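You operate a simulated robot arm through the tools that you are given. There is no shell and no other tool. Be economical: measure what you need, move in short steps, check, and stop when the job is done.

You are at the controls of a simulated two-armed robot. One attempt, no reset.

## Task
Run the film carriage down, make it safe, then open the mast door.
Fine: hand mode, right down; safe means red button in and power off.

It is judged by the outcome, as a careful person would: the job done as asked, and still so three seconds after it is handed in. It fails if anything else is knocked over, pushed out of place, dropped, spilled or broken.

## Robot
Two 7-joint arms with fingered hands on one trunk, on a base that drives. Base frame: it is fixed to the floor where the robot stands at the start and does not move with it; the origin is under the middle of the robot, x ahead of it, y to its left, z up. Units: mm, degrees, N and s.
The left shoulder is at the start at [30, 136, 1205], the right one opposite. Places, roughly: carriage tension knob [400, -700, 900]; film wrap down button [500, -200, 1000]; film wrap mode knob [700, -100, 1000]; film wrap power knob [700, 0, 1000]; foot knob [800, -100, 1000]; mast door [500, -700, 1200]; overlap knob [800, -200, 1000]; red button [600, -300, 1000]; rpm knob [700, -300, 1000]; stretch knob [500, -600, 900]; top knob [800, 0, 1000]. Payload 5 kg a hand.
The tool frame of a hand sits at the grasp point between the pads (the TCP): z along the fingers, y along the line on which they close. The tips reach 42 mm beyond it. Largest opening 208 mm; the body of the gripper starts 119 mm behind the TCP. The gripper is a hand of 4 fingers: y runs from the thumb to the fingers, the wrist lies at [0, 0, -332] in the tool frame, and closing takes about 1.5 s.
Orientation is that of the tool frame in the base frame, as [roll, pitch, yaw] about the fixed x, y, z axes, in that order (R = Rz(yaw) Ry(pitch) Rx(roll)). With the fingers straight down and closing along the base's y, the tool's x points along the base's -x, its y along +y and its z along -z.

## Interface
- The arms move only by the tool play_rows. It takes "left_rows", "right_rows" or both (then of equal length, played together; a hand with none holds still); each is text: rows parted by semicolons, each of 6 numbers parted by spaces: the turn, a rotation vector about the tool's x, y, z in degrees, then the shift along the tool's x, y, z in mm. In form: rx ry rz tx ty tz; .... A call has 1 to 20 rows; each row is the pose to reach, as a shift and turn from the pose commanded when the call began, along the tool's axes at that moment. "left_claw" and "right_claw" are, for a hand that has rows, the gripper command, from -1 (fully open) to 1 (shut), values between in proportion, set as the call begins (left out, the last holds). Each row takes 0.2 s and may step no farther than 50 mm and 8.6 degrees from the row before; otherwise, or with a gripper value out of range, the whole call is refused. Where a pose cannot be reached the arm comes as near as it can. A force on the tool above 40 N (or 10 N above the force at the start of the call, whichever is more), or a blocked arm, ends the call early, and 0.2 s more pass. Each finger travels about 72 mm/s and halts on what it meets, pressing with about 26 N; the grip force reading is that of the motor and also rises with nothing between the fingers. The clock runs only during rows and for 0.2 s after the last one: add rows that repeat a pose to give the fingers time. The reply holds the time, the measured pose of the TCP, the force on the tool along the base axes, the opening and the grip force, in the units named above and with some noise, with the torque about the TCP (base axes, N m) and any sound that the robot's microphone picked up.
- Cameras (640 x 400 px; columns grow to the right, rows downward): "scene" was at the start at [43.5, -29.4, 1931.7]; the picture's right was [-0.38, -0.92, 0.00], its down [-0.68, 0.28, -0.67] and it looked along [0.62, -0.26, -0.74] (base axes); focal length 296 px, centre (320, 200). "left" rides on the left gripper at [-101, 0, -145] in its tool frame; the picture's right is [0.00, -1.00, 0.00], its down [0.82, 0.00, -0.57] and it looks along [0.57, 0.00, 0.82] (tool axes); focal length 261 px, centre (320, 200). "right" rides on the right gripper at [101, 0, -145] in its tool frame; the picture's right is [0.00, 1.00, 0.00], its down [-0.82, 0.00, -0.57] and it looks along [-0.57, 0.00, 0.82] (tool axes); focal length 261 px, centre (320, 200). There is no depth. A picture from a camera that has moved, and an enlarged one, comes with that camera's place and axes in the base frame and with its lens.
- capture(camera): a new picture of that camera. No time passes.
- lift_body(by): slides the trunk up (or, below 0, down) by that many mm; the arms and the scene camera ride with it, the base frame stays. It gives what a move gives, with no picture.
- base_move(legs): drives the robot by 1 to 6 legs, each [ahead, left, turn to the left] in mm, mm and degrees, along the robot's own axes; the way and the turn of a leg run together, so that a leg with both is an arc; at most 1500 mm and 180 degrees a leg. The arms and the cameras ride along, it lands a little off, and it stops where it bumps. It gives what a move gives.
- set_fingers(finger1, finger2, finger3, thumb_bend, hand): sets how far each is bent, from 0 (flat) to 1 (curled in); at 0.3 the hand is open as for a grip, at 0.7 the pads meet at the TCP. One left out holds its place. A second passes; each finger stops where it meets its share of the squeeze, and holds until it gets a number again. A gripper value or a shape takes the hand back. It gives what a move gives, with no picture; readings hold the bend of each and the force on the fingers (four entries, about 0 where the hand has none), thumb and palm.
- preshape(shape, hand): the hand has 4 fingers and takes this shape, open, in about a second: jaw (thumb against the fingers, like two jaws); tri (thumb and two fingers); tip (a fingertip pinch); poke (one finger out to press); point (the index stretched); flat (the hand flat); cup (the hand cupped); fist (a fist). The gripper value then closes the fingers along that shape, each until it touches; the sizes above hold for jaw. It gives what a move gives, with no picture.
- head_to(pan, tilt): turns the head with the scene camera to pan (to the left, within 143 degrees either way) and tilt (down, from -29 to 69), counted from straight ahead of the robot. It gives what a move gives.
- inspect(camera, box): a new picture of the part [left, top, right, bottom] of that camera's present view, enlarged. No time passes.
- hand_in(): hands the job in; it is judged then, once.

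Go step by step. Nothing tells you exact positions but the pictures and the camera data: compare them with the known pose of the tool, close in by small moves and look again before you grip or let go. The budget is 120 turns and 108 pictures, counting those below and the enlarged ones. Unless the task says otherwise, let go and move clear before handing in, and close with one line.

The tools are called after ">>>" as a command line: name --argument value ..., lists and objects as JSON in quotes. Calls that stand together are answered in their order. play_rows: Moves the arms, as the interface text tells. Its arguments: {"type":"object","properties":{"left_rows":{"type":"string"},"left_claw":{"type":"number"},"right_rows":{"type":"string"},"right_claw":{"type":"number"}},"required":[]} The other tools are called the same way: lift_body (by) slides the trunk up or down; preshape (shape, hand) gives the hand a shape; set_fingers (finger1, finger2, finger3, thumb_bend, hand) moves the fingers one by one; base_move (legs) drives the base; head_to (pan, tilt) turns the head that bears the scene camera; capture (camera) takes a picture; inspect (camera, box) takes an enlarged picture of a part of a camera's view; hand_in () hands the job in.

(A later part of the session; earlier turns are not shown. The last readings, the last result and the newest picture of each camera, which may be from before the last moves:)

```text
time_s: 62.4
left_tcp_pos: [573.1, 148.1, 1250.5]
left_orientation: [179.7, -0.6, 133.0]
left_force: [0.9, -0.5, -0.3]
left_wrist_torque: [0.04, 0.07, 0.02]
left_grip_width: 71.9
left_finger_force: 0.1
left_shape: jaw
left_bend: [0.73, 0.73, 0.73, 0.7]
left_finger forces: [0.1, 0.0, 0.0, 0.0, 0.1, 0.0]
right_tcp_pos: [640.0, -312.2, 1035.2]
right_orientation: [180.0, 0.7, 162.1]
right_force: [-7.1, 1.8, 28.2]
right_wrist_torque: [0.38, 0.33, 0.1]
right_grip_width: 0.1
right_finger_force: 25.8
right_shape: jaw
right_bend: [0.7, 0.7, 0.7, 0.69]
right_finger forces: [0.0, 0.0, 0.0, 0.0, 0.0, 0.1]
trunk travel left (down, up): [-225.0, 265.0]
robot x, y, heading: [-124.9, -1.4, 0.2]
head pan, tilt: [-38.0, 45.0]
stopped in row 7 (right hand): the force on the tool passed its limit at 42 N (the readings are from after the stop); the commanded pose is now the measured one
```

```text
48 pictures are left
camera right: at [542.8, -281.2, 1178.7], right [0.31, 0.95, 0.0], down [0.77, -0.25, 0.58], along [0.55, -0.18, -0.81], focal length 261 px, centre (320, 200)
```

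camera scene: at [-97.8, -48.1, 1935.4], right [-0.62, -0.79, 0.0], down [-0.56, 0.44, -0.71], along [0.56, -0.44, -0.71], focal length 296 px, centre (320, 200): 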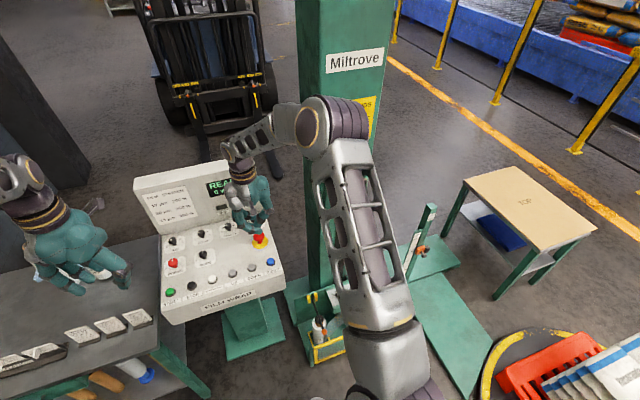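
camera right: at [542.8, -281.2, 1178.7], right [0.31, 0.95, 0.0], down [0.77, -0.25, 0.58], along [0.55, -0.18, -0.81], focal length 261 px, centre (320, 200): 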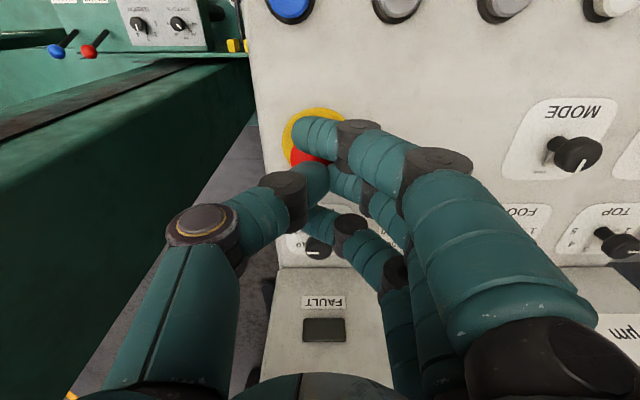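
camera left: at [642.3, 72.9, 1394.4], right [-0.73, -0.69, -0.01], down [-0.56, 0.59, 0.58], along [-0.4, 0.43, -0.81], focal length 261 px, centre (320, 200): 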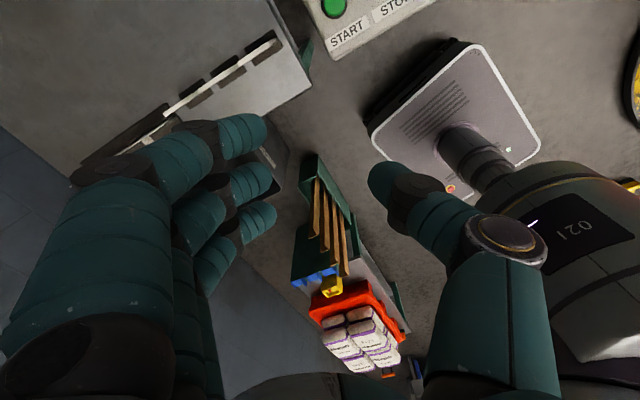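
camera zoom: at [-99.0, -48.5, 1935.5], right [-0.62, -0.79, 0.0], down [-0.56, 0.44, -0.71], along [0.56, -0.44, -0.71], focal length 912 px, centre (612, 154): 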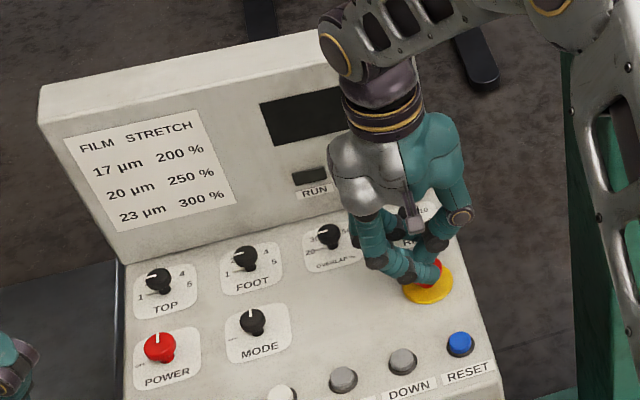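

I repeat the retreat with shorter steps.

>>> play_rows --right_rows "0 0 0 0 0 -30; 0 0 0 0 0 -70; 0 0 0 20 0 -110; 0 0 0 55 0 -140; 0 0 0 95 0 -165; 0 0 0 135 0 -190; 0 0 0 170 0 -210; 0 0 0 170 0 -210"

>>> inspect --camera "scene" --box '[150, 150, 300, 280]'

>>> capture --camera "right"

```text
time_s: 64.2
left_tcp_pos: [576.8, 147.2, 1248.6]
left_orientation: [179.9, -0.7, 133.0]
left_force: [0.4, 0.1, 0.9]
left_wrist_torque: [0.03, 0.09, 0.03]
left_grip_width: 72.8
left_finger_force: 0.0
left_shape: jaw
left_bend: [0.73, 0.73, 0.73, 0.7]
left_finger forces: [0.0, 0.0, 0.0, 0.1, 0.0, 0.0]
right_tcp_pos: [476.5, -259.8, 1238.8]
right_orientation: [-179.9, 0.5, 162.2]
right_force: [0.8, -0.8, 0.4]
right_wrist_torque: [0.03, 0.11, 0.04]
right_grip_width: 0.2
right_finger_force: 26.3
right_shape: jaw
right_bend: [0.7, 0.7, 0.7, 0.69]
right_finger forces: [0.0, 0.0, 0.0, 0.1, 0.0, 0.0]
trunk travel left (down, up): [-225.0, 265.0]
robot x, y, heading: [-132.4, -1.0, -0.1]
head pan, tilt: [-38.0, 45.0]
```

```text
3.08 times, centred on (225, 215) of scene
camera zoom: at [-94.4, -49.5, 1935.2], right [-0.62, -0.79, 0.0], down [-0.56, 0.44, -0.71], along [0.56, -0.44, -0.71], focal length 912 px, centre (612, 154)
```

zoom: 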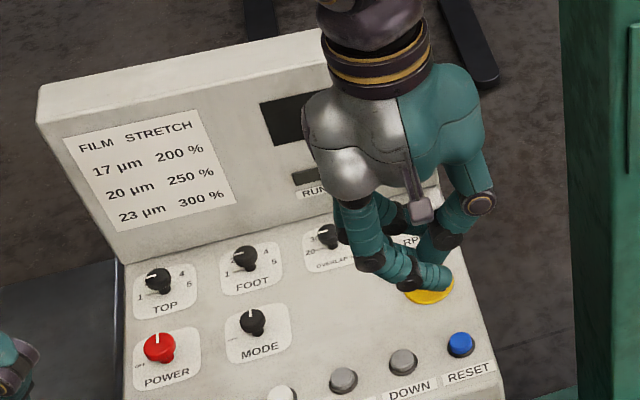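

```text
46 pictures are left
camera right: at [380.7, -229.3, 1382.8], right [0.31, 0.95, 0.0], down [0.78, -0.25, 0.58], along [0.55, -0.18, -0.82], focal length 261 px, centre (320, 200)
```

right: 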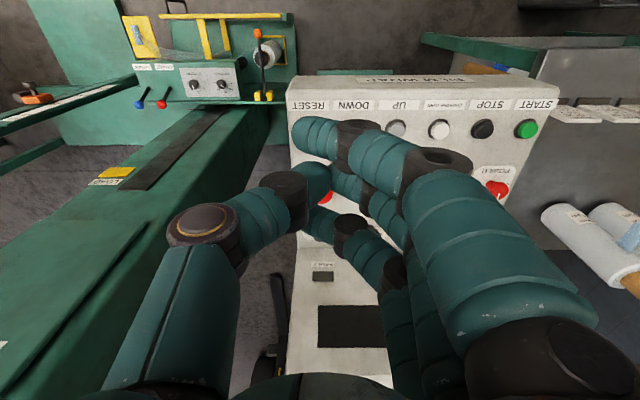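

The display stays dark, so the stop seems latched. I move the right hand aside to see the button itself.

>>> play_rows --right_rows "0 0 0 6 -47 0; 0 0 0 12 -94 0; 0 0 0 17 -142 0; 0 0 0 17 -142 0"

>>> inspect --camera "scene" --box '[150, 150, 300, 280]'

>>> capture --camera "scene"

```text
time_s: 65.2
left_tcp_pos: [576.1, 149.1, 1249.2]
left_orientation: [179.8, -0.8, 133.1]
left_force: [0.8, -0.1, 0.1]
left_wrist_torque: [-0.06, 0.11, -0.03]
left_grip_width: 72.4
left_finger_force: 0.1
left_shape: jaw
left_bend: [0.73, 0.73, 0.73, 0.7]
left_finger forces: [0.0, 0.0, 0.0, 0.0, 0.0, 0.1]
right_tcp_pos: [418.7, -388.9, 1238.3]
right_orientation: [-180.0, 0.6, 162.2]
right_force: [-0.5, 0.3, -0.3]
right_wrist_torque: [-0.07, 0.04, 0.0]
right_grip_width: 0.0
right_finger_force: 26.2
right_shape: jaw
right_bend: [0.7, 0.7, 0.7, 0.69]
right_finger forces: [0.0, 0.0, 0.1, 0.1, 0.1, 0.0]
trunk travel left (down, up): [-225.0, 265.0]
robot x, y, heading: [-129.6, -2.7, -0.2]
head pan, tilt: [-38.0, 45.0]
```

```text
3.08 times, centred on (225, 215) of scene
camera zoom: at [-95.3, -47.7, 1935.3], right [-0.62, -0.79, 0.0], down [-0.56, 0.44, -0.71], along [0.56, -0.44, -0.71], focal length 912 px, centre (612, 154)
```

zoom: 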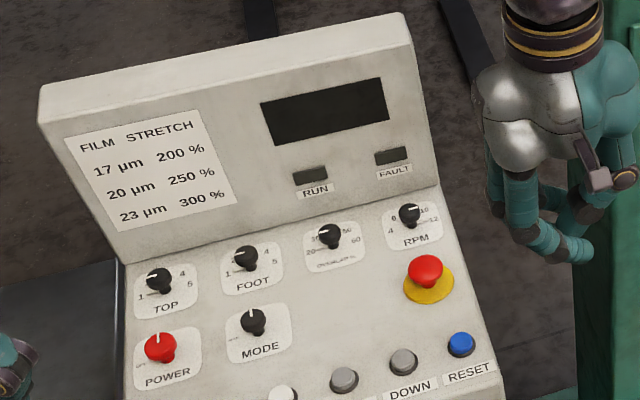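

```text
44 pictures are left
camera scene: at [-95.3, -47.7, 1935.3], right [-0.62, -0.79, 0.0], down [-0.56, 0.44, -0.71], along [0.56, -0.44, -0.71], focal length 296 px, centre (320, 200)
```

scene: 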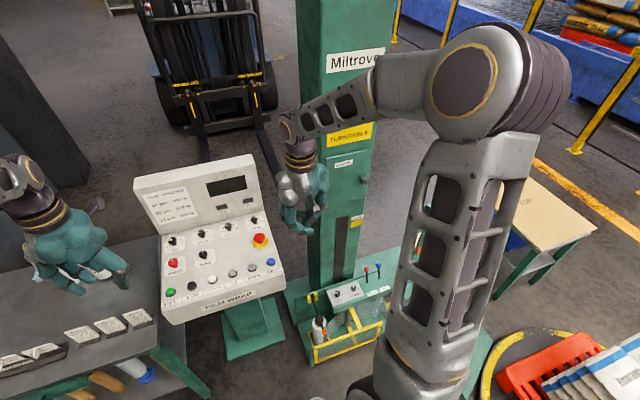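

The red button sits lower and the display is dark: stop latched. Next the left hand goes back over POWER to turn it off.

>>> play_rows --left_rows "0 0 0 -44 3 0; 0 0 0 -88 6 0; 0 0 0 -132 9 0; 0 0 0 -176 13 0; 0 0 0 -218 16.8 10; 0 0 0 -218 16.8 55; 0 0 0 -218 16.8 100; 0 0 0 -218 16.8 145; 0 0 0 -218 16.8 165; 0 0 0 -218 16.8 165"

>>> capture --camera "left"

```text
time_s: 67.4
left_tcp_pos: [736.4, 0.6, 1082.8]
left_orientation: [179.7, -0.7, 133.0]
left_force: [-0.6, -0.3, -0.2]
left_wrist_torque: [-0.03, -0.01, -0.01]
left_grip_width: 72.3
left_finger_force: 0.0
left_shape: jaw
left_bend: [0.73, 0.73, 0.73, 0.7]
left_finger forces: [0.0, 0.1, 0.0, 0.1, 0.1, 0.0]
right_tcp_pos: [417.4, -389.7, 1239.7]
right_orientation: [-179.9, 0.6, 162.1]
right_force: [-0.6, 0.1, -0.3]
right_wrist_torque: [0.02, -0.01, 0.01]
right_grip_width: 0.1
right_finger_force: 26.2
right_shape: jaw
right_bend: [0.7, 0.7, 0.7, 0.69]
right_finger forces: [0.1, 0.0, 0.0, 0.0, 0.0, 0.0]
trunk travel left (down, up): [-225.0, 265.0]
robot x, y, heading: [-132.5, -0.6, -0.1]
head pan, tilt: [-38.0, 45.0]
```

```text
43 pictures are left
camera left: at [805.7, -73.5, 1224.7], right [-0.73, -0.69, 0.0], down [-0.56, 0.59, 0.58], along [-0.4, 0.43, -0.81], focal length 261 px, centre (320, 200)
```

left: 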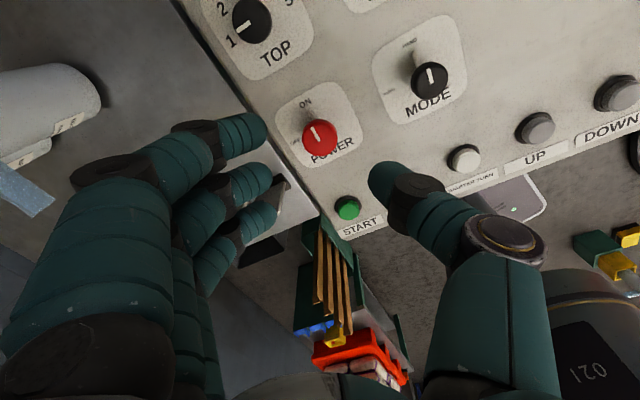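

Aligned as before (knob at px 320,137). I descend and grip.

>>> play_rows --left_rows "0 0 0 0 0 30; 0 0 0 0 0 55; 0 0 0 0 0 70; 0 0 0 0 0 80; 0 0 0 0 0 80"

>>> play_rows --left_rows "0 0 0 0 0 0; 0 0 0 0 0 0; 0 0 0 0 0 0; 0 0 0 0 0 0; 0 0 0 0 0 0; 0 0 0 0 0 0" --left_claw 0.9

>>> capture --camera "left"

```text
time_s: 68.6
left_tcp_pos: [736.0, 1.9, 1002.6]
left_orientation: [179.9, -0.7, 132.9]
left_force: [-0.7, 0.1, -0.4]
left_wrist_torque: [0.03, 0.02, 0.0]
left_grip_width: 72.5
left_finger_force: 0.0
left_shape: jaw
left_bend: [0.73, 0.73, 0.73, 0.7]
left_finger forces: [0.0, 0.1, 0.0, 0.1, 0.0, 0.0]
right_tcp_pos: [416.3, -389.9, 1239.6]
right_orientation: [-179.9, 0.6, 162.1]
right_force: [0.3, -1.0, 0.2]
right_wrist_torque: [-0.01, -0.04, 0.0]
right_grip_width: 0.0
right_finger_force: 25.2
right_shape: jaw
right_bend: [0.7, 0.7, 0.7, 0.69]
right_finger forces: [0.0, 0.0, 0.0, 0.0, 0.0, 0.0]
trunk travel left (down, up): [-225.0, 265.0]
robot x, y, heading: [-133.1, 0.6, -0.1]
head pan, tilt: [-38.0, 45.0]
```

```text
time_s: 70.0
left_tcp_pos: [734.9, 1.2, 1002.9]
left_orientation: [179.8, -0.8, 133.0]
left_force: [-8.6, -5.2, -3.4]
left_wrist_torque: [-0.06, 0.17, -0.01]
left_grip_width: 12.7
left_finger_force: 26.0
left_shape: jaw
left_bend: [0.7, 0.72, 0.7, 0.7]
left_finger forces: [0.1, 11.6, 0.1, 0.1, 20.4, 0.0]
right_tcp_pos: [417.3, -390.0, 1240.9]
right_orientation: [-180.0, 0.6, 162.1]
right_force: [0.4, 0.5, -0.5]
right_wrist_torque: [-0.01, 0.02, 0.0]
right_grip_width: 0.0
right_finger_force: 26.0
right_shape: jaw
right_bend: [0.7, 0.7, 0.7, 0.69]
right_finger forces: [0.0, 0.0, 0.0, 0.0, 0.0, 0.1]
trunk travel left (down, up): [-225.0, 265.0]
robot x, y, heading: [-131.9, -2.9, 0.0]
head pan, tilt: [-38.0, 45.0]
```

```text
42 pictures are left
camera left: at [803.7, -74.4, 1144.8], right [-0.73, -0.69, 0.0], down [-0.56, 0.59, 0.58], along [-0.4, 0.43, -0.81], focal length 261 px, centre (320, 200)
```

left: 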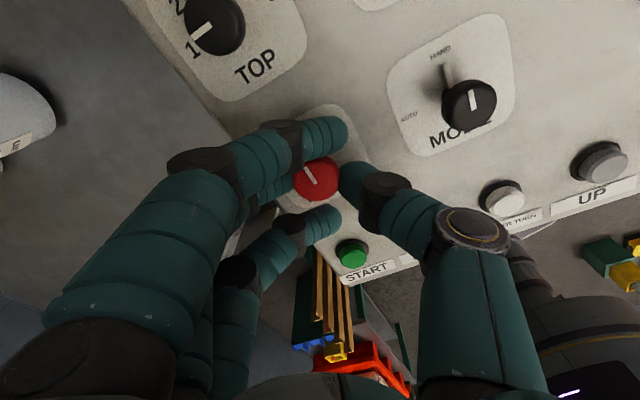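

Gripped. I turn it counter-clockwise 92°.

>>> play_rows --left_rows "0 0 -8 0 0 0; 0 0 -16 0 0 0; 0 0 -24 0 0 0; 0 0 -32 0 0 0; 0 0 -40 0 0 0; 0 0 -48 0 0 0; 0 0 -56 0 0 0; 0 0 -64 0 0 0; 0 0 -72 0 0 0; 0 0 -80 0 0 0; 0 0 -88 0 0 0; 0 0 -92 0 0 0; 0 0 -92 0 0 0"

>>> play_rows --left_rows "0 0 0 0 0 0; 0 0 0 0 0 0; 0 0 0 0 0 0; 0 0 0 0 0 -30; 0 0 0 0 0 -75; 0 0 0 0 0 -120; 0 0 0 0 0 -120" --left_claw 0.3

>>> capture --camera "left"

```text
time_s: 72.8
left_tcp_pos: [736.1, -0.0, 1002.5]
left_orientation: [179.2, 0.3, -134.8]
left_force: [8.5, -24.3, 1.7]
left_wrist_torque: [-0.79, -0.34, -0.29]
left_grip_width: 13.6
left_finger_force: 26.2
left_shape: jaw
left_bend: [0.7, 0.72, 0.7, 0.7]
left_finger forces: [0.0, 6.7, 0.0, 0.0, 30.8, 0.0]
right_tcp_pos: [416.9, -391.8, 1238.9]
right_orientation: [-180.0, 0.6, 162.1]
right_force: [-0.2, -0.4, -0.6]
right_wrist_torque: [-0.03, 0.03, 0.01]
right_grip_width: 0.0
right_finger_force: 26.2
right_shape: jaw
right_bend: [0.7, 0.7, 0.7, 0.69]
right_finger forces: [0.0, 0.1, 0.0, 0.0, 0.0, 0.0]
trunk travel left (down, up): [-225.0, 265.0]
robot x, y, heading: [-130.0, 0.2, -0.2]
head pan, tilt: [-38.0, 45.0]
```

```text
time_s: 74.4
left_tcp_pos: [735.7, 1.8, 1121.6]
left_orientation: [179.2, 0.2, -135.0]
left_force: [1.3, 0.3, -0.6]
left_wrist_torque: [0.04, 0.02, 0.03]
left_grip_width: 72.6
left_finger_force: 0.0
left_shape: jaw
left_bend: [0.73, 0.74, 0.73, 0.7]
left_finger forces: [0.1, 0.0, 0.0, 0.1, 0.1, 0.1]
right_tcp_pos: [417.7, -389.4, 1239.1]
right_orientation: [-179.9, 0.5, 162.1]
right_force: [0.6, -0.7, -0.4]
right_wrist_torque: [0.05, 0.07, -0.03]
right_grip_width: 0.0
right_finger_force: 25.4
right_shape: jaw
right_bend: [0.7, 0.7, 0.7, 0.69]
right_finger forces: [0.0, 0.0, 0.0, 0.0, 0.0, 0.0]
trunk travel left (down, up): [-225.0, 265.0]
robot x, y, heading: [-132.0, -2.7, -0.4]
head pan, tilt: [-38.0, 45.0]
```

```text
41 pictures are left
camera left: at [807.0, 71.5, 1266.3], right [0.71, -0.7, -0.01], down [-0.57, -0.59, 0.57], along [-0.41, -0.4, -0.82], focal length 261 px, centre (320, 200)
```

left: 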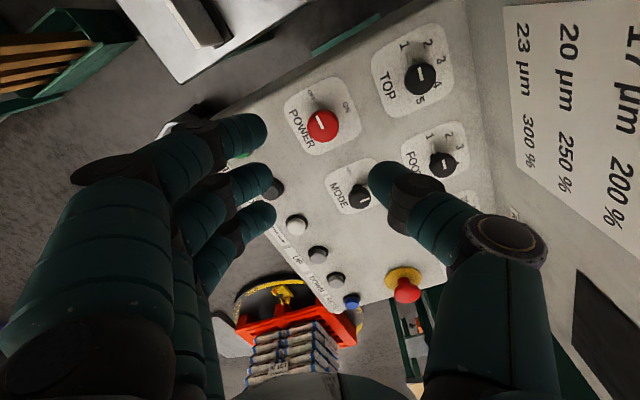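

>>> inspect --camera "left" --box '[275, 70, 385, 165]'

>>> inspect --camera "scene" --box '[150, 220, 290, 320]'

```text
4.21 times, centred on (330, 118) of left
camera zoom: at [807.0, 71.5, 1266.3], right [0.71, -0.7, -0.01], down [-0.57, -0.59, 0.57], along [-0.41, -0.4, -0.82], focal length 1098 px, centre (278, 547)
```

zoom: 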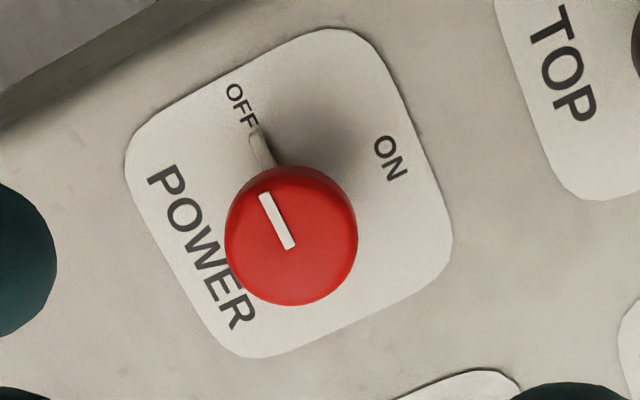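

```text
4.00 times, centred on (220, 270) of scene
camera zoom: at [-95.4, -49.5, 1935.2], right [-0.62, -0.79, 0.0], down [-0.56, 0.44, -0.71], along [0.56, -0.44, -0.71], focal length 1186 px, centre (720, -80)
```

zoom: 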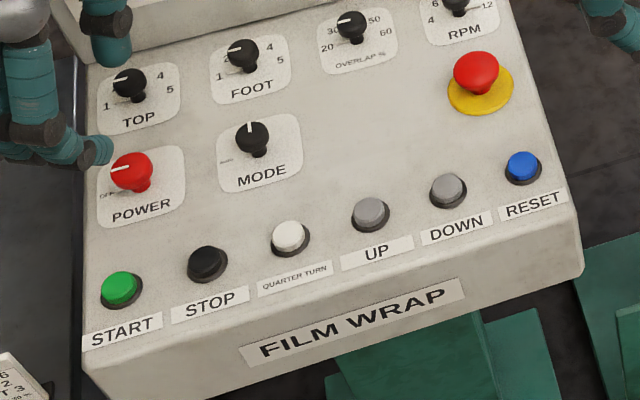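

Power is OFF. I double-check the red button's height.

>>> inspect --camera "scene" --box '[254, 228, 284, 250]'

>>> inspect --camera "left" --box '[370, 250, 440, 310]'

```text
16.00 times, centred on (269, 239) of scene
camera zoom: at [-95.4, -49.5, 1935.2], right [-0.62, -0.79, 0.0], down [-0.56, 0.44, -0.71], along [0.56, -0.44, -0.71], focal length 4743 px, centre (1136, -424)
```

zoom: 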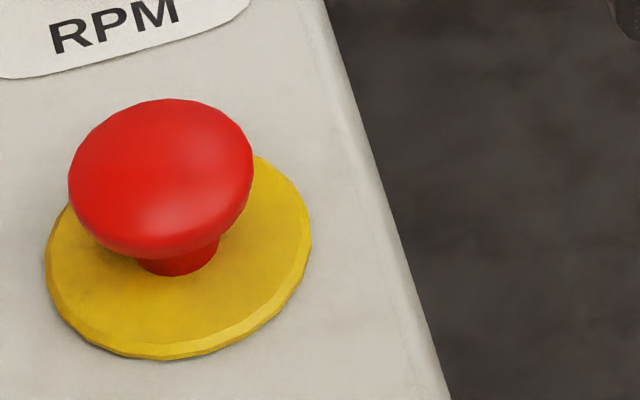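

```text
6.67 times, centred on (405, 280) of left
camera zoom: at [807.0, 71.5, 1266.3], right [0.71, -0.7, -0.01], down [-0.57, -0.59, 0.57], along [-0.41, -0.4, -0.82], focal length 1738 px, centre (-247, -333)
```

zoom: 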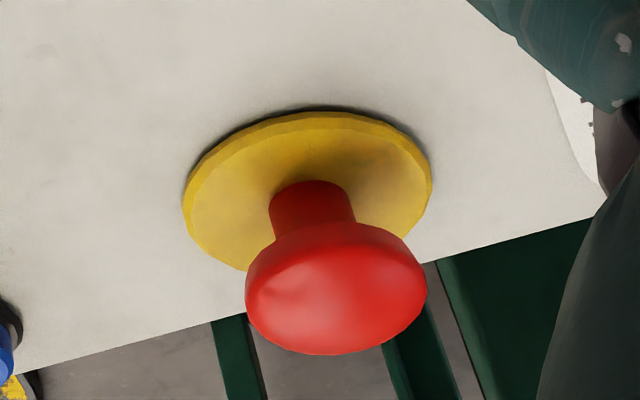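

Power reads OFF. The red button's latch is not clear from the picture, so I'll probe its height gently with the right hand; first the left hand retreats.

>>> play_rows --left_rows "0 0 0 0 0 -45; 0 0 0 0 0 -90; 0 0 0 0 20 -125; 0 0 0 2 65 -128; 0 0 0 4 110 -128; 0 0 0 7 155 -128; 0 0 0 10 200 -128; 0 0 0 10.6 217 -128; 0 0 0 10.6 217 -128"

>>> play_rows --right_rows "0 0 0 -38 29 0; 0 0 0 -76 58 0; 0 0 0 -114 87 0; 0 0 0 -152 116 0; 0 0 0 -186 141.7 0; 0 0 0 -186 141.7 45; 0 0 0 -186 141.7 90; 0 0 0 -186 141.7 135; 0 0 0 -186 141.7 170; 0 0 0 -186 141.7 185; 0 0 0 -186 141.7 185"

```text
time_s: 76.4
left_tcp_pos: [575.5, 145.5, 1251.8]
left_orientation: [179.3, 0.3, -134.8]
left_force: [0.1, -0.3, 0.3]
left_wrist_torque: [0.01, -0.03, 0.02]
left_grip_width: 72.6
left_finger_force: 0.1
left_shape: jaw
left_bend: [0.73, 0.74, 0.73, 0.7]
left_finger forces: [0.0, 0.0, 0.1, 0.1, 0.0, 0.1]
right_tcp_pos: [416.7, -390.9, 1240.2]
right_orientation: [-179.9, 0.6, 162.1]
right_force: [-0.5, 0.0, 0.4]
right_wrist_torque: [0.04, 0.01, -0.01]
right_grip_width: 0.0
right_finger_force: 25.7
right_shape: jaw
right_bend: [0.7, 0.7, 0.7, 0.69]
right_finger forces: [0.0, 0.0, 0.0, 0.0, 0.0, 0.1]
trunk travel left (down, up): [-225.0, 265.0]
robot x, y, heading: [-131.1, 0.1, -0.0]
head pan, tilt: [-38.0, 45.0]
```

```text
time_s: 78.8
left_tcp_pos: [575.7, 146.3, 1252.3]
left_orientation: [179.3, 0.3, -135.0]
left_force: [0.7, 0.0, 0.1]
left_wrist_torque: [-0.01, 0.02, 0.0]
left_grip_width: 72.3
left_finger_force: 0.0
left_shape: jaw
left_bend: [0.73, 0.74, 0.73, 0.7]
left_finger forces: [0.0, 0.0, 0.0, 0.0, 0.0, 0.1]
right_tcp_pos: [639.0, -312.6, 1056.2]
right_orientation: [-179.9, 0.7, 162.2]
right_force: [-0.3, 0.4, 1.1]
right_wrist_torque: [-0.02, 0.05, -0.04]
right_grip_width: 0.0
right_finger_force: 26.2
right_shape: jaw
right_bend: [0.7, 0.7, 0.7, 0.69]
right_finger forces: [0.0, 0.0, 0.0, 0.1, 0.1, 0.0]
trunk travel left (down, up): [-225.0, 265.0]
robot x, y, heading: [-131.9, -2.1, -0.2]
head pan, tilt: [-38.0, 45.0]
```

Now small steps down, reading the force.

>>> play_rows --right_rows "0 0 0 0 0 4; 0 0 0 0 0 8; 0 0 0 0 0 12; 0 0 0 0 0 14; 0 0 0 0 0 14"

>>> play_rows --right_rows "0 0 0 0 0 2; 0 0 0 0 0 2"

>>> play_rows --right_rows "0 0 0 0 0 2; 0 0 0 0 0 2"

>>> play_rows --right_rows "0 0 0 0 0 2; 0 0 0 0 0 2"

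```text
time_s: 80.0
left_tcp_pos: [576.9, 145.4, 1253.4]
left_orientation: [179.3, 0.4, -135.0]
left_force: [0.0, -0.8, 1.0]
left_wrist_torque: [-0.01, -0.03, -0.03]
left_grip_width: 72.7
left_finger_force: 0.1
left_shape: jaw
left_bend: [0.73, 0.74, 0.73, 0.7]
left_finger forces: [0.1, 0.0, 0.1, 0.1, 0.0, 0.0]
right_tcp_pos: [640.9, -312.6, 1043.8]
right_orientation: [-179.9, 0.5, 162.1]
right_force: [0.3, 0.2, 0.4]
right_wrist_torque: [0.0, 0.0, -0.03]
right_grip_width: 0.0
right_finger_force: 25.3
right_shape: jaw
right_bend: [0.7, 0.7, 0.7, 0.69]
right_finger forces: [0.0, 0.0, 0.1, 0.0, 0.0, 0.0]
trunk travel left (down, up): [-225.0, 265.0]
robot x, y, heading: [-128.1, -1.7, -0.2]
head pan, tilt: [-38.0, 45.0]
```

```text
time_s: 80.6
left_tcp_pos: [575.0, 145.0, 1252.3]
left_orientation: [179.3, 0.4, -135.1]
left_force: [-0.2, 0.1, 0.6]
left_wrist_torque: [-0.04, 0.0, 0.0]
left_grip_width: 72.5
left_finger_force: 0.1
left_shape: jaw
left_bend: [0.73, 0.74, 0.73, 0.7]
left_finger forces: [0.0, 0.1, 0.0, 0.0, 0.0, 0.0]
right_tcp_pos: [639.5, -313.1, 1039.8]
right_orientation: [-179.9, 0.6, 162.1]
right_force: [0.5, -0.4, -0.1]
right_wrist_torque: [0.0, -0.01, -0.01]
right_grip_width: 0.0
right_finger_force: 26.0
right_shape: jaw
right_bend: [0.7, 0.7, 0.7, 0.69]
right_finger forces: [0.1, 0.1, 0.1, 0.0, 0.0, 0.1]
trunk travel left (down, up): [-225.0, 265.0]
robot x, y, heading: [-134.2, 2.6, -0.2]
head pan, tilt: [-38.0, 45.0]
```

```text
time_s: 81.2
left_tcp_pos: [575.4, 144.8, 1252.2]
left_orientation: [179.2, 0.3, -135.1]
left_force: [-0.8, -0.3, 0.1]
left_wrist_torque: [-0.02, -0.02, 0.0]
left_grip_width: 72.8
left_finger_force: 0.0
left_shape: jaw
left_bend: [0.73, 0.74, 0.73, 0.7]
left_finger forces: [0.0, 0.0, 0.0, 0.0, 0.0, 0.0]
right_tcp_pos: [639.4, -312.4, 1038.4]
right_orientation: [-179.9, 0.6, 162.1]
right_force: [0.0, -0.2, -0.3]
right_wrist_torque: [-0.02, 0.0, 0.01]
right_grip_width: 0.2
right_finger_force: 26.1
right_shape: jaw
right_bend: [0.7, 0.7, 0.7, 0.69]
right_finger forces: [0.0, 0.0, 0.1, 0.0, 0.0, 0.1]
trunk travel left (down, up): [-225.0, 265.0]
robot x, y, heading: [-130.8, 0.2, -0.2]
head pan, tilt: [-38.0, 45.0]
```

```text
time_s: 81.8
left_tcp_pos: [576.2, 147.2, 1252.3]
left_orientation: [179.4, 0.2, -135.0]
left_force: [-0.6, -0.4, -0.3]
left_wrist_torque: [-0.05, -0.01, 0.02]
left_grip_width: 72.5
left_finger_force: 0.1
left_shape: jaw
left_bend: [0.73, 0.74, 0.73, 0.7]
left_finger forces: [0.0, 0.0, 0.0, 0.1, 0.0, 0.0]
right_tcp_pos: [640.3, -311.8, 1037.0]
right_orientation: [-179.9, 0.6, 162.2]
right_force: [0.5, 1.5, 3.5]
right_wrist_torque: [0.17, -0.06, -0.02]
right_grip_width: 0.0
right_finger_force: 26.3
right_shape: jaw
right_bend: [0.7, 0.7, 0.7, 0.69]
right_finger forces: [0.0, 0.1, 0.0, 0.0, 0.0, 0.0]
trunk travel left (down, up): [-225.0, 265.0]
robot x, y, heading: [-132.8, 3.8, -0.0]
head pan, tilt: [-38.0, 45.0]
```

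Contact begins about 1037, where the press ended. I push a little further to see whether any travel remains.

>>> play_rows --right_rows "0 0 0 0 0 2; 0 0 0 0 0 2"

>>> play_rows --right_rows "0 0 0 0 0 2; 0 0 0 0 0 2"

```text
time_s: 82.4
left_tcp_pos: [575.5, 146.5, 1253.2]
left_orientation: [179.3, 0.4, -135.0]
left_force: [0.5, -0.3, 0.1]
left_wrist_torque: [0.0, -0.02, 0.01]
left_grip_width: 72.6
left_finger_force: 0.1
left_shape: jaw
left_bend: [0.73, 0.74, 0.73, 0.7]
left_finger forces: [0.1, 0.1, 0.0, 0.0, 0.1, 0.1]
right_tcp_pos: [640.4, -311.2, 1036.6]
right_orientation: [-180.0, 0.7, 162.3]
right_force: [1.6, 5.0, 12.1]
right_wrist_torque: [0.37, -0.12, -0.02]
right_grip_width: 0.0
right_finger_force: 25.9
right_shape: jaw
right_bend: [0.7, 0.7, 0.7, 0.69]
right_finger forces: [0.1, 0.0, 0.0, 0.1, 0.1, 0.0]
trunk travel left (down, up): [-225.0, 265.0]
robot x, y, heading: [-128.5, -2.8, 0.0]
head pan, tilt: [-38.0, 45.0]
```

```text
time_s: 83.0
left_tcp_pos: [573.2, 145.1, 1253.7]
left_orientation: [179.4, 0.4, -135.0]
left_force: [-0.4, -0.2, 0.0]
left_wrist_torque: [-0.02, 0.0, -0.01]
left_grip_width: 72.6
left_finger_force: 0.0
left_shape: jaw
left_bend: [0.73, 0.74, 0.73, 0.7]
left_finger forces: [0.1, 0.1, 0.0, 0.0, 0.0, 0.0]
right_tcp_pos: [640.2, -312.2, 1034.8]
right_orientation: [-180.0, 0.7, 162.0]
right_force: [5.2, 7.2, 22.5]
right_wrist_torque: [0.67, -0.23, -0.04]
right_grip_width: 0.2
right_finger_force: 25.4
right_shape: jaw
right_bend: [0.7, 0.7, 0.7, 0.69]
right_finger forces: [0.0, 36.5, 0.0, 0.0, 0.0, 0.0]
trunk travel left (down, up): [-225.0, 265.0]
robot x, y, heading: [-132.6, -3.1, 0.1]
head pan, tilt: [-38.0, 45.0]
```

>>> play_rows --right_rows "0 0 0 0 0 1.5; 0 0 0 0 0 3; 0 0 0 0 0 3"

>>> play_rows --right_rows "0 0 0 0 0 1.5; 0 0 0 0 0 3; 0 0 0 0 0 4.5; 0 0 0 0 0 4.5"

>>> capture --camera "right"

```text
time_s: 83.9
left_tcp_pos: [574.7, 146.7, 1253.1]
left_orientation: [179.2, 0.3, -134.8]
left_force: [0.7, -0.5, 0.1]
left_wrist_torque: [0.07, 0.1, -0.02]
left_grip_width: 72.4
left_finger_force: 0.1
left_shape: jaw
left_bend: [0.73, 0.74, 0.73, 0.7]
left_finger forces: [0.1, 0.0, 0.1, 0.0, 0.0, 0.0]
right_tcp_pos: [642.1, -311.7, 1033.5]
right_orientation: [179.9, 0.9, 162.1]
right_force: [-3.0, 3.9, 21.9]
right_wrist_torque: [0.23, 0.28, 0.0]
right_grip_width: 0.0
right_finger_force: 25.8
right_shape: jaw
right_bend: [0.7, 0.7, 0.7, 0.69]
right_finger forces: [0.1, 0.1, 0.1, 0.0, 0.0, 0.1]
trunk travel left (down, up): [-225.0, 265.0]
robot x, y, heading: [-129.3, 0.7, -0.2]
head pan, tilt: [-38.0, 45.0]
stopped in row 3 (right hand): the force on the tool passed its limit at 40 N (the readings are from after the stop); the commanded pose is now the measured one
```

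```text
time_s: 84.6
left_tcp_pos: [574.8, 144.7, 1252.5]
left_orientation: [179.4, 0.4, -134.9]
left_force: [-0.4, 0.2, -0.8]
left_wrist_torque: [0.04, 0.09, 0.02]
left_grip_width: 72.5
left_finger_force: 0.1
left_shape: jaw
left_bend: [0.73, 0.74, 0.73, 0.7]
left_finger forces: [0.0, 0.1, 0.0, 0.0, 0.0, 0.0]
right_tcp_pos: [643.8, -310.7, 1033.6]
right_orientation: [179.9, 1.2, 162.2]
right_force: [-6.4, 1.0, 27.0]
right_wrist_torque: [0.15, 0.51, 0.0]
right_grip_width: 0.0
right_finger_force: 25.5
right_shape: jaw
right_bend: [0.7, 0.7, 0.7, 0.69]
right_finger forces: [0.0, 0.1, 0.0, 0.0, 37.9, 0.0]
trunk travel left (down, up): [-225.0, 265.0]
robot x, y, heading: [-128.8, 1.7, -0.1]
head pan, tilt: [-38.0, 45.0]
stopped in row 3 (right hand): the force on the tool passed its limit at 42 N (the readings are from after the stop); the commanded pose is now the measured one
```

```text
36 pictures are left
camera right: at [545.2, -280.7, 1175.7], right [0.31, 0.95, 0.0], down [0.77, -0.25, 0.59], along [0.56, -0.18, -0.81], focal length 261 px, centre (320, 200)
```

right: 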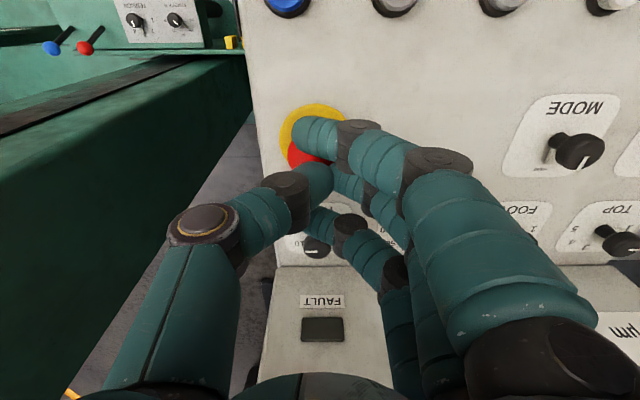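

There is no travel left, so the button is firmly in. I retreat the right hand the way it went before and look at the mast door.

>>> play_rows --right_rows "0 0 0 0 0 -30; 0 0 0 0 0 -70; 0 0 0 20 0 -110; 0 0 0 55 0 -140; 0 0 0 95 0 -165; 0 0 0 135 0 -190; 0 0 0 170 -10 -210; 0 0 0 200 -30 -230; 0 0 0 230 -60 -240; 0 0 0 250 -100 -250; 0 0 0 250 -100 -250"

>>> head_to --pan -48 --tilt 38

>>> capture --camera "right"

>>> capture --camera "scene"

```text
time_s: 87.0
left_tcp_pos: [577.1, 145.4, 1252.5]
left_orientation: [179.3, 0.2, -134.9]
left_force: [0.7, 0.7, -0.4]
left_wrist_torque: [-0.09, 0.08, -0.03]
left_grip_width: 72.5
left_finger_force: 0.1
left_shape: jaw
left_bend: [0.73, 0.74, 0.73, 0.7]
left_finger forces: [0.0, 0.0, 0.0, 0.1, 0.0, 0.1]
right_tcp_pos: [371.2, -330.3, 1275.1]
right_orientation: [-179.9, 0.9, 162.1]
right_force: [0.8, 1.0, -0.3]
right_wrist_torque: [-0.08, 0.16, -0.03]
right_grip_width: 0.3
right_finger_force: 25.5
right_shape: jaw
right_bend: [0.7, 0.7, 0.7, 0.69]
right_finger forces: [0.0, 0.1, 0.1, 0.0, 0.1, 0.0]
trunk travel left (down, up): [-225.0, 265.0]
robot x, y, heading: [-132.3, 0.6, -0.0]
head pan, tilt: [-38.0, 45.0]
```

```text
time_s: 87.7
left_tcp_pos: [575.0, 145.4, 1254.0]
left_orientation: [179.3, 0.2, -135.0]
left_force: [-0.2, -0.7, -0.4]
left_wrist_torque: [0.02, -0.03, -0.01]
left_grip_width: 72.5
left_finger_force: 0.0
left_shape: jaw
left_bend: [0.73, 0.74, 0.73, 0.7]
left_finger forces: [0.1, 0.0, 0.1, 0.0, 0.1, 0.0]
right_tcp_pos: [369.6, -331.4, 1275.7]
right_orientation: [179.8, 1.0, 162.1]
right_force: [-0.6, -0.4, -0.3]
right_wrist_torque: [0.03, -0.04, 0.03]
right_grip_width: 0.0
right_finger_force: 25.9
right_shape: jaw
right_bend: [0.7, 0.7, 0.7, 0.69]
right_finger forces: [0.0, 0.0, 0.1, 0.1, 0.0, 0.0]
trunk travel left (down, up): [-225.0, 265.0]
robot x, y, heading: [-130.2, -2.2, 0.0]
head pan, tilt: [-48.0, 38.0]
```

```text
35 pictures are left
camera right: at [271.4, -299.4, 1418.6], right [0.31, 0.95, 0.0], down [0.77, -0.25, 0.59], along [0.56, -0.18, -0.81], focal length 261 px, centre (320, 200)
```

right: 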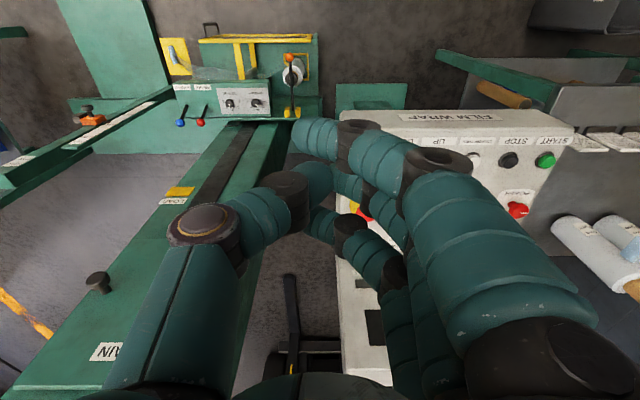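

```text
34 pictures are left
camera scene: at [-103.4, -63.2, 1945.6], right [-0.74, -0.67, 0.0], down [-0.41, 0.46, -0.79], along [0.53, -0.59, -0.62], focal length 296 px, centre (320, 200)
```

scene: 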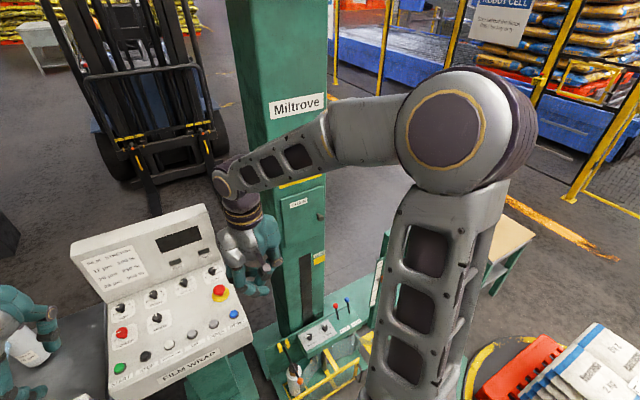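

>>> inspect --camera "scene" --box '[230, 160, 360, 320]'

>>> inspect --camera "right" --box '[0, 100, 300, 400]'

```text
2.50 times, centred on (295, 240) of scene
camera zoom: at [-103.4, -63.2, 1945.6], right [-0.74, -0.67, 0.0], down [-0.41, 0.46, -0.79], along [0.53, -0.59, -0.62], focal length 741 px, centre (382, 100)
```

zoom: 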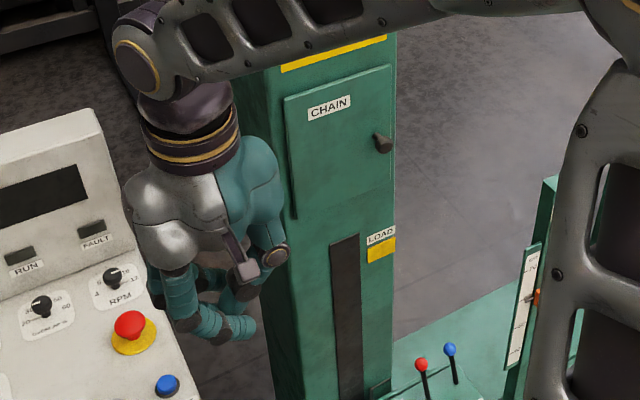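

```text
1.33 times, centred on (150, 250) of right
camera zoom: at [271.4, -299.4, 1418.6], right [0.31, 0.95, 0.0], down [0.77, -0.25, 0.59], along [0.56, -0.18, -0.81], focal length 348 px, centre (547, 133)
```

zoom: 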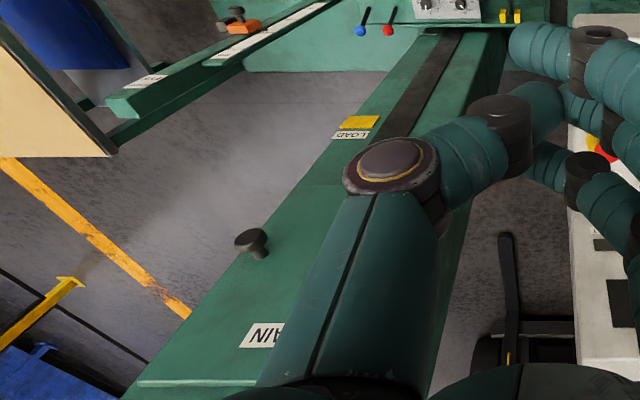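

The CHAIN door is flat on the mast front, knob on its right (about [480,-712,1180]), hinge on the left, normal about (-0.95, 0.30). I turn the right hand to point forward at the knob, at a standoff of about 120 mm, half open.

>>> play_rows --right_rows "0 -8 0 -9 -30 8; 0 -16 0 -18 -60 16; 0 -24 0 -27 -90 24; 0 -32 0 -36 -120 32; 0 -40 0 -45 -150 40; 0 -48 0 -54 -180 48; 0 -56 0 -63 -210 56; 0 -64 0 -72 -240 64; 0 -72 0 -81 -270 72; 0 -80 0 -90 -300 80; 0 -88 0 -99 -328 85; 0 -89 0 -99 -328 85; 0 -89 0 -99 -328 85" --right_claw 0.3

>>> capture --camera "scene"

>>> capture --camera "right"

```text
time_s: 90.2
left_tcp_pos: [575.4, 143.1, 1252.6]
left_orientation: [179.3, 0.3, -135.0]
left_force: [0.6, -1.6, -0.4]
left_wrist_torque: [0.15, -0.07, 0.0]
left_grip_width: 72.7
left_finger_force: 0.1
left_shape: jaw
left_bend: [0.73, 0.74, 0.73, 0.7]
left_finger forces: [0.0, 0.0, 0.0, 0.1, 0.0, 0.1]
right_tcp_pos: [367.1, -683.3, 1261.6]
right_orientation: [-134.8, 64.0, -147.4]
right_force: [-1.2, -2.7, 1.3]
right_wrist_torque: [0.14, 0.14, 0.28]
right_grip_width: 72.8
right_finger_force: 0.0
right_shape: jaw
right_bend: [0.74, 0.74, 0.74, 0.7]
right_finger forces: [0.0, 0.0, 0.0, 0.1, 0.0, 0.0]
right hand out of reach, approached as far as the arm can: row 5, 6, 7, 8, 10, 11, 12
trunk travel left (down, up): [-225.0, 265.0]
robot x, y, heading: [-133.4, 1.0, -0.4]
head pan, tilt: [-48.0, 38.0]
stopped in row 12 (right hand): the force on the tool passed its limit at 45 N (the readings are from after the stop); the commanded pose is now the measured one
```

```text
31 pictures are left
camera scene: at [-102.9, -65.7, 1945.5], right [-0.74, -0.67, 0.0], down [-0.41, 0.46, -0.79], along [0.53, -0.59, -0.62], focal length 296 px, centre (320, 200)
```

scene: 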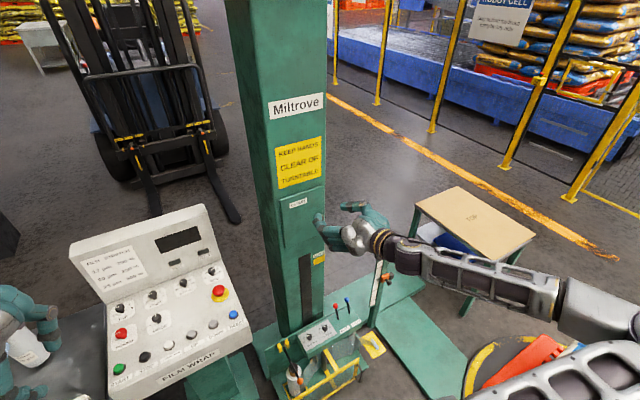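

```text
30 pictures are left
camera right: at [197.8, -670.8, 1215.6], right [0.16, 0.94, -0.31], down [-0.22, 0.34, 0.92], along [0.96, -0.08, 0.26], focal length 261 px, centre (320, 200)
```

right: 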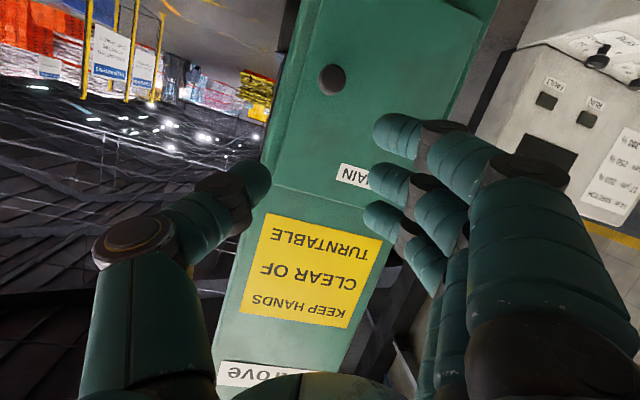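

The hand points forward, slightly down, which is usable. The knob is at about [481,-720,1169]. I align laterally and come partway in.

>>> play_rows --right_rows "0 0 0 13 3 10; 0 0 0 26 6 20; 0 0 0 39 9 32; 0 0 0 50 12 45; 0 0 0 50 12 60; 0 0 0 50 12 60"

>>> capture --camera "right"

```text
time_s: 91.6
left_tcp_pos: [575.4, 145.6, 1254.2]
left_orientation: [179.3, 0.4, -135.0]
left_force: [-1.1, 0.2, 0.4]
left_wrist_torque: [-0.01, -0.06, 0.01]
left_grip_width: 72.4
left_finger_force: 0.1
left_shape: jaw
left_bend: [0.73, 0.74, 0.73, 0.7]
left_finger forces: [0.0, 0.0, 0.0, 0.1, 0.1, 0.0]
right_tcp_pos: [406.3, -698.1, 1197.2]
right_orientation: [-134.6, 64.0, -147.0]
right_force: [0.3, 0.3, -0.6]
right_wrist_torque: [0.0, -0.02, 0.04]
right_grip_width: 72.9
right_finger_force: 0.1
right_shape: jaw
right_bend: [0.74, 0.74, 0.74, 0.7]
right_finger forces: [0.0, 0.1, 0.0, 0.1, 0.1, 0.0]
trunk travel left (down, up): [-225.0, 265.0]
robot x, y, heading: [-133.8, -1.4, -0.4]
head pan, tilt: [-48.0, 38.0]
```

```text
29 pictures are left
camera right: at [236.5, -685.9, 1149.9], right [0.16, 0.94, -0.31], down [-0.22, 0.34, 0.91], along [0.96, -0.08, 0.26], focal length 261 px, centre (320, 200)
```

right: 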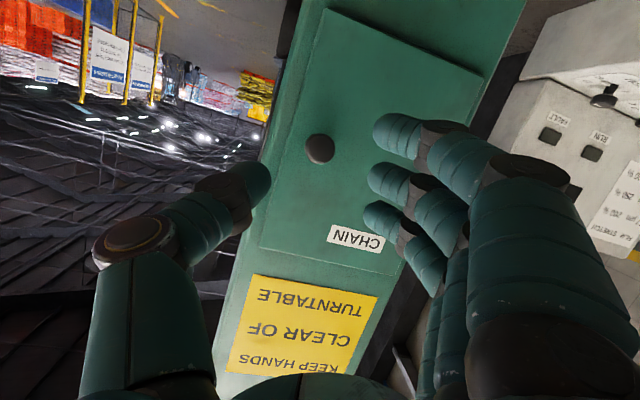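

The knob lies exactly on the tool axis. I advance and then close.

>>> play_rows --right_rows "0 0 0 0 0 25; 0 0 0 0 0 45; 0 0 0 0 0 58; 0 0 0 0 0 66; 0 0 0 0 0 66"

>>> play_rows --right_rows "0 0 0 0 0 0; 0 0 0 0 0 0; 0 0 0 0 0 0; 0 0 0 0 0 0; 0 0 0 0 0 0; 0 0 0 0 0 0" --right_claw 0.9

>>> capture --camera "right"

```text
time_s: 92.8
left_tcp_pos: [573.1, 147.0, 1254.8]
left_orientation: [179.5, 0.3, -135.0]
left_force: [-0.9, 0.5, -1.8]
left_wrist_torque: [-0.04, -0.05, -0.01]
left_grip_width: 72.5
left_finger_force: 0.0
left_shape: jaw
left_bend: [0.73, 0.74, 0.73, 0.7]
left_finger forces: [0.0, 0.1, 0.0, 0.0, 0.0, 0.0]
right_tcp_pos: [463.2, -711.8, 1177.0]
right_orientation: [-134.5, 64.1, -147.0]
right_force: [-28.2, 10.4, 0.0]
right_wrist_torque: [-0.1, -0.38, 1.95]
right_grip_width: 74.2
right_finger_force: 0.1
right_shape: jaw
right_bend: [0.74, 0.74, 0.76, 0.7]
right_finger forces: [0.1, 0.1, 30.0, 0.1, 0.0, 0.0]
trunk travel left (down, up): [-225.0, 265.0]
robot x, y, heading: [-129.5, 0.8, -0.1]
head pan, tilt: [-48.0, 38.0]
```

```text
time_s: 93.1
left_tcp_pos: [572.1, 147.0, 1255.0]
left_orientation: [179.5, 0.3, -135.0]
left_force: [-0.3, 0.1, -0.1]
left_wrist_torque: [-0.05, 0.04, 0.04]
left_grip_width: 72.5
left_finger_force: 0.0
left_shape: jaw
left_bend: [0.73, 0.74, 0.73, 0.7]
left_finger forces: [0.0, 0.0, 0.1, 0.0, 0.1, 0.1]
right_tcp_pos: [460.9, -709.1, 1176.2]
right_orientation: [-134.6, 64.0, -146.9]
right_force: [-45.0, 17.7, 4.9]
right_wrist_torque: [-0.01, -0.67, 3.47]
right_grip_width: 33.2
right_finger_force: 0.0
right_shape: jaw
right_bend: [0.72, 0.72, 0.73, 0.7]
right_finger forces: [0.0, 0.0, 50.6, 0.0, 9.0, 0.0]
trunk travel left (down, up): [-225.0, 265.0]
robot x, y, heading: [-131.3, -0.2, -0.1]
head pan, tilt: [-48.0, 38.0]
stopped in row 1 (right hand): the force on the tool passed its limit at 44 N (the readings are from after the stop); the commanded pose is now the measured one
```

```text
28 pictures are left
camera right: at [291.4, -697.9, 1130.4], right [0.15, 0.94, -0.31], down [-0.22, 0.34, 0.91], along [0.96, -0.07, 0.26], focal length 261 px, centre (320, 200)
```

right: 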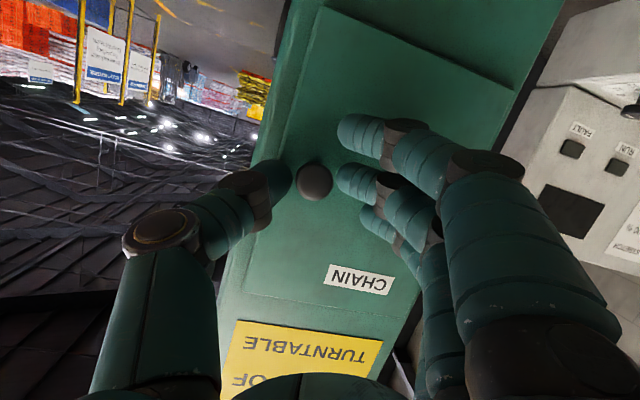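

A fingertip touches the door face. I back off 12 mm and close.

>>> play_rows --right_rows "0 0 0 0 0 -12; 0 0 0 0 0 -12; 0 0 0 0 0 -12; 0 0 0 0 0 -12; 0 0 0 0 0 -12; 0 0 0 0 0 -12; 0 0 0 0 0 -12"

>>> capture --camera "right"

```text
time_s: 94.7
left_tcp_pos: [575.3, 143.4, 1252.9]
left_orientation: [179.2, 0.3, -135.0]
left_force: [-0.1, 0.1, 0.1]
left_wrist_torque: [0.03, 0.01, -0.01]
left_grip_width: 72.8
left_finger_force: 0.1
left_shape: jaw
left_bend: [0.73, 0.74, 0.73, 0.7]
left_finger forces: [0.0, 0.1, 0.0, 0.0, 0.0, 0.0]
right_tcp_pos: [454.7, -711.7, 1177.5]
right_orientation: [-135.0, 64.0, -147.5]
right_force: [-3.6, -18.2, 0.2]
right_wrist_torque: [0.0, -0.18, -1.16]
right_grip_width: 22.2
right_finger_force: 26.3
right_shape: jaw
right_bend: [0.7, 0.71, 0.75, 0.7]
right_finger forces: [0.0, 10.1, 0.0, 0.0, 28.1, 0.1]
trunk travel left (down, up): [-225.0, 265.0]
robot x, y, heading: [-132.7, 3.4, -0.0]
head pan, tilt: [-48.0, 38.0]
```

```text
27 pictures are left
camera right: at [284.4, -699.8, 1131.4], right [0.16, 0.94, -0.31], down [-0.22, 0.34, 0.92], along [0.96, -0.08, 0.26], focal length 261 px, centre (320, 200)
```

right: 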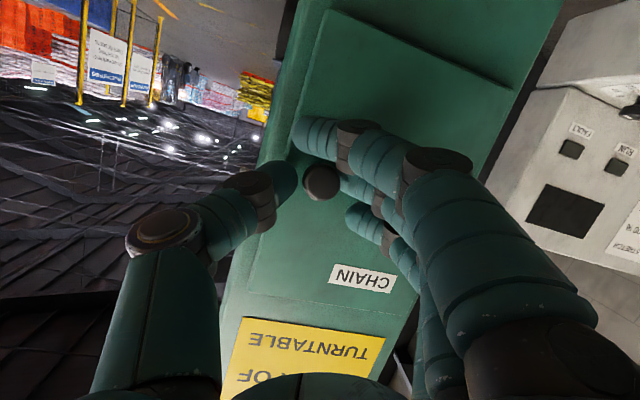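

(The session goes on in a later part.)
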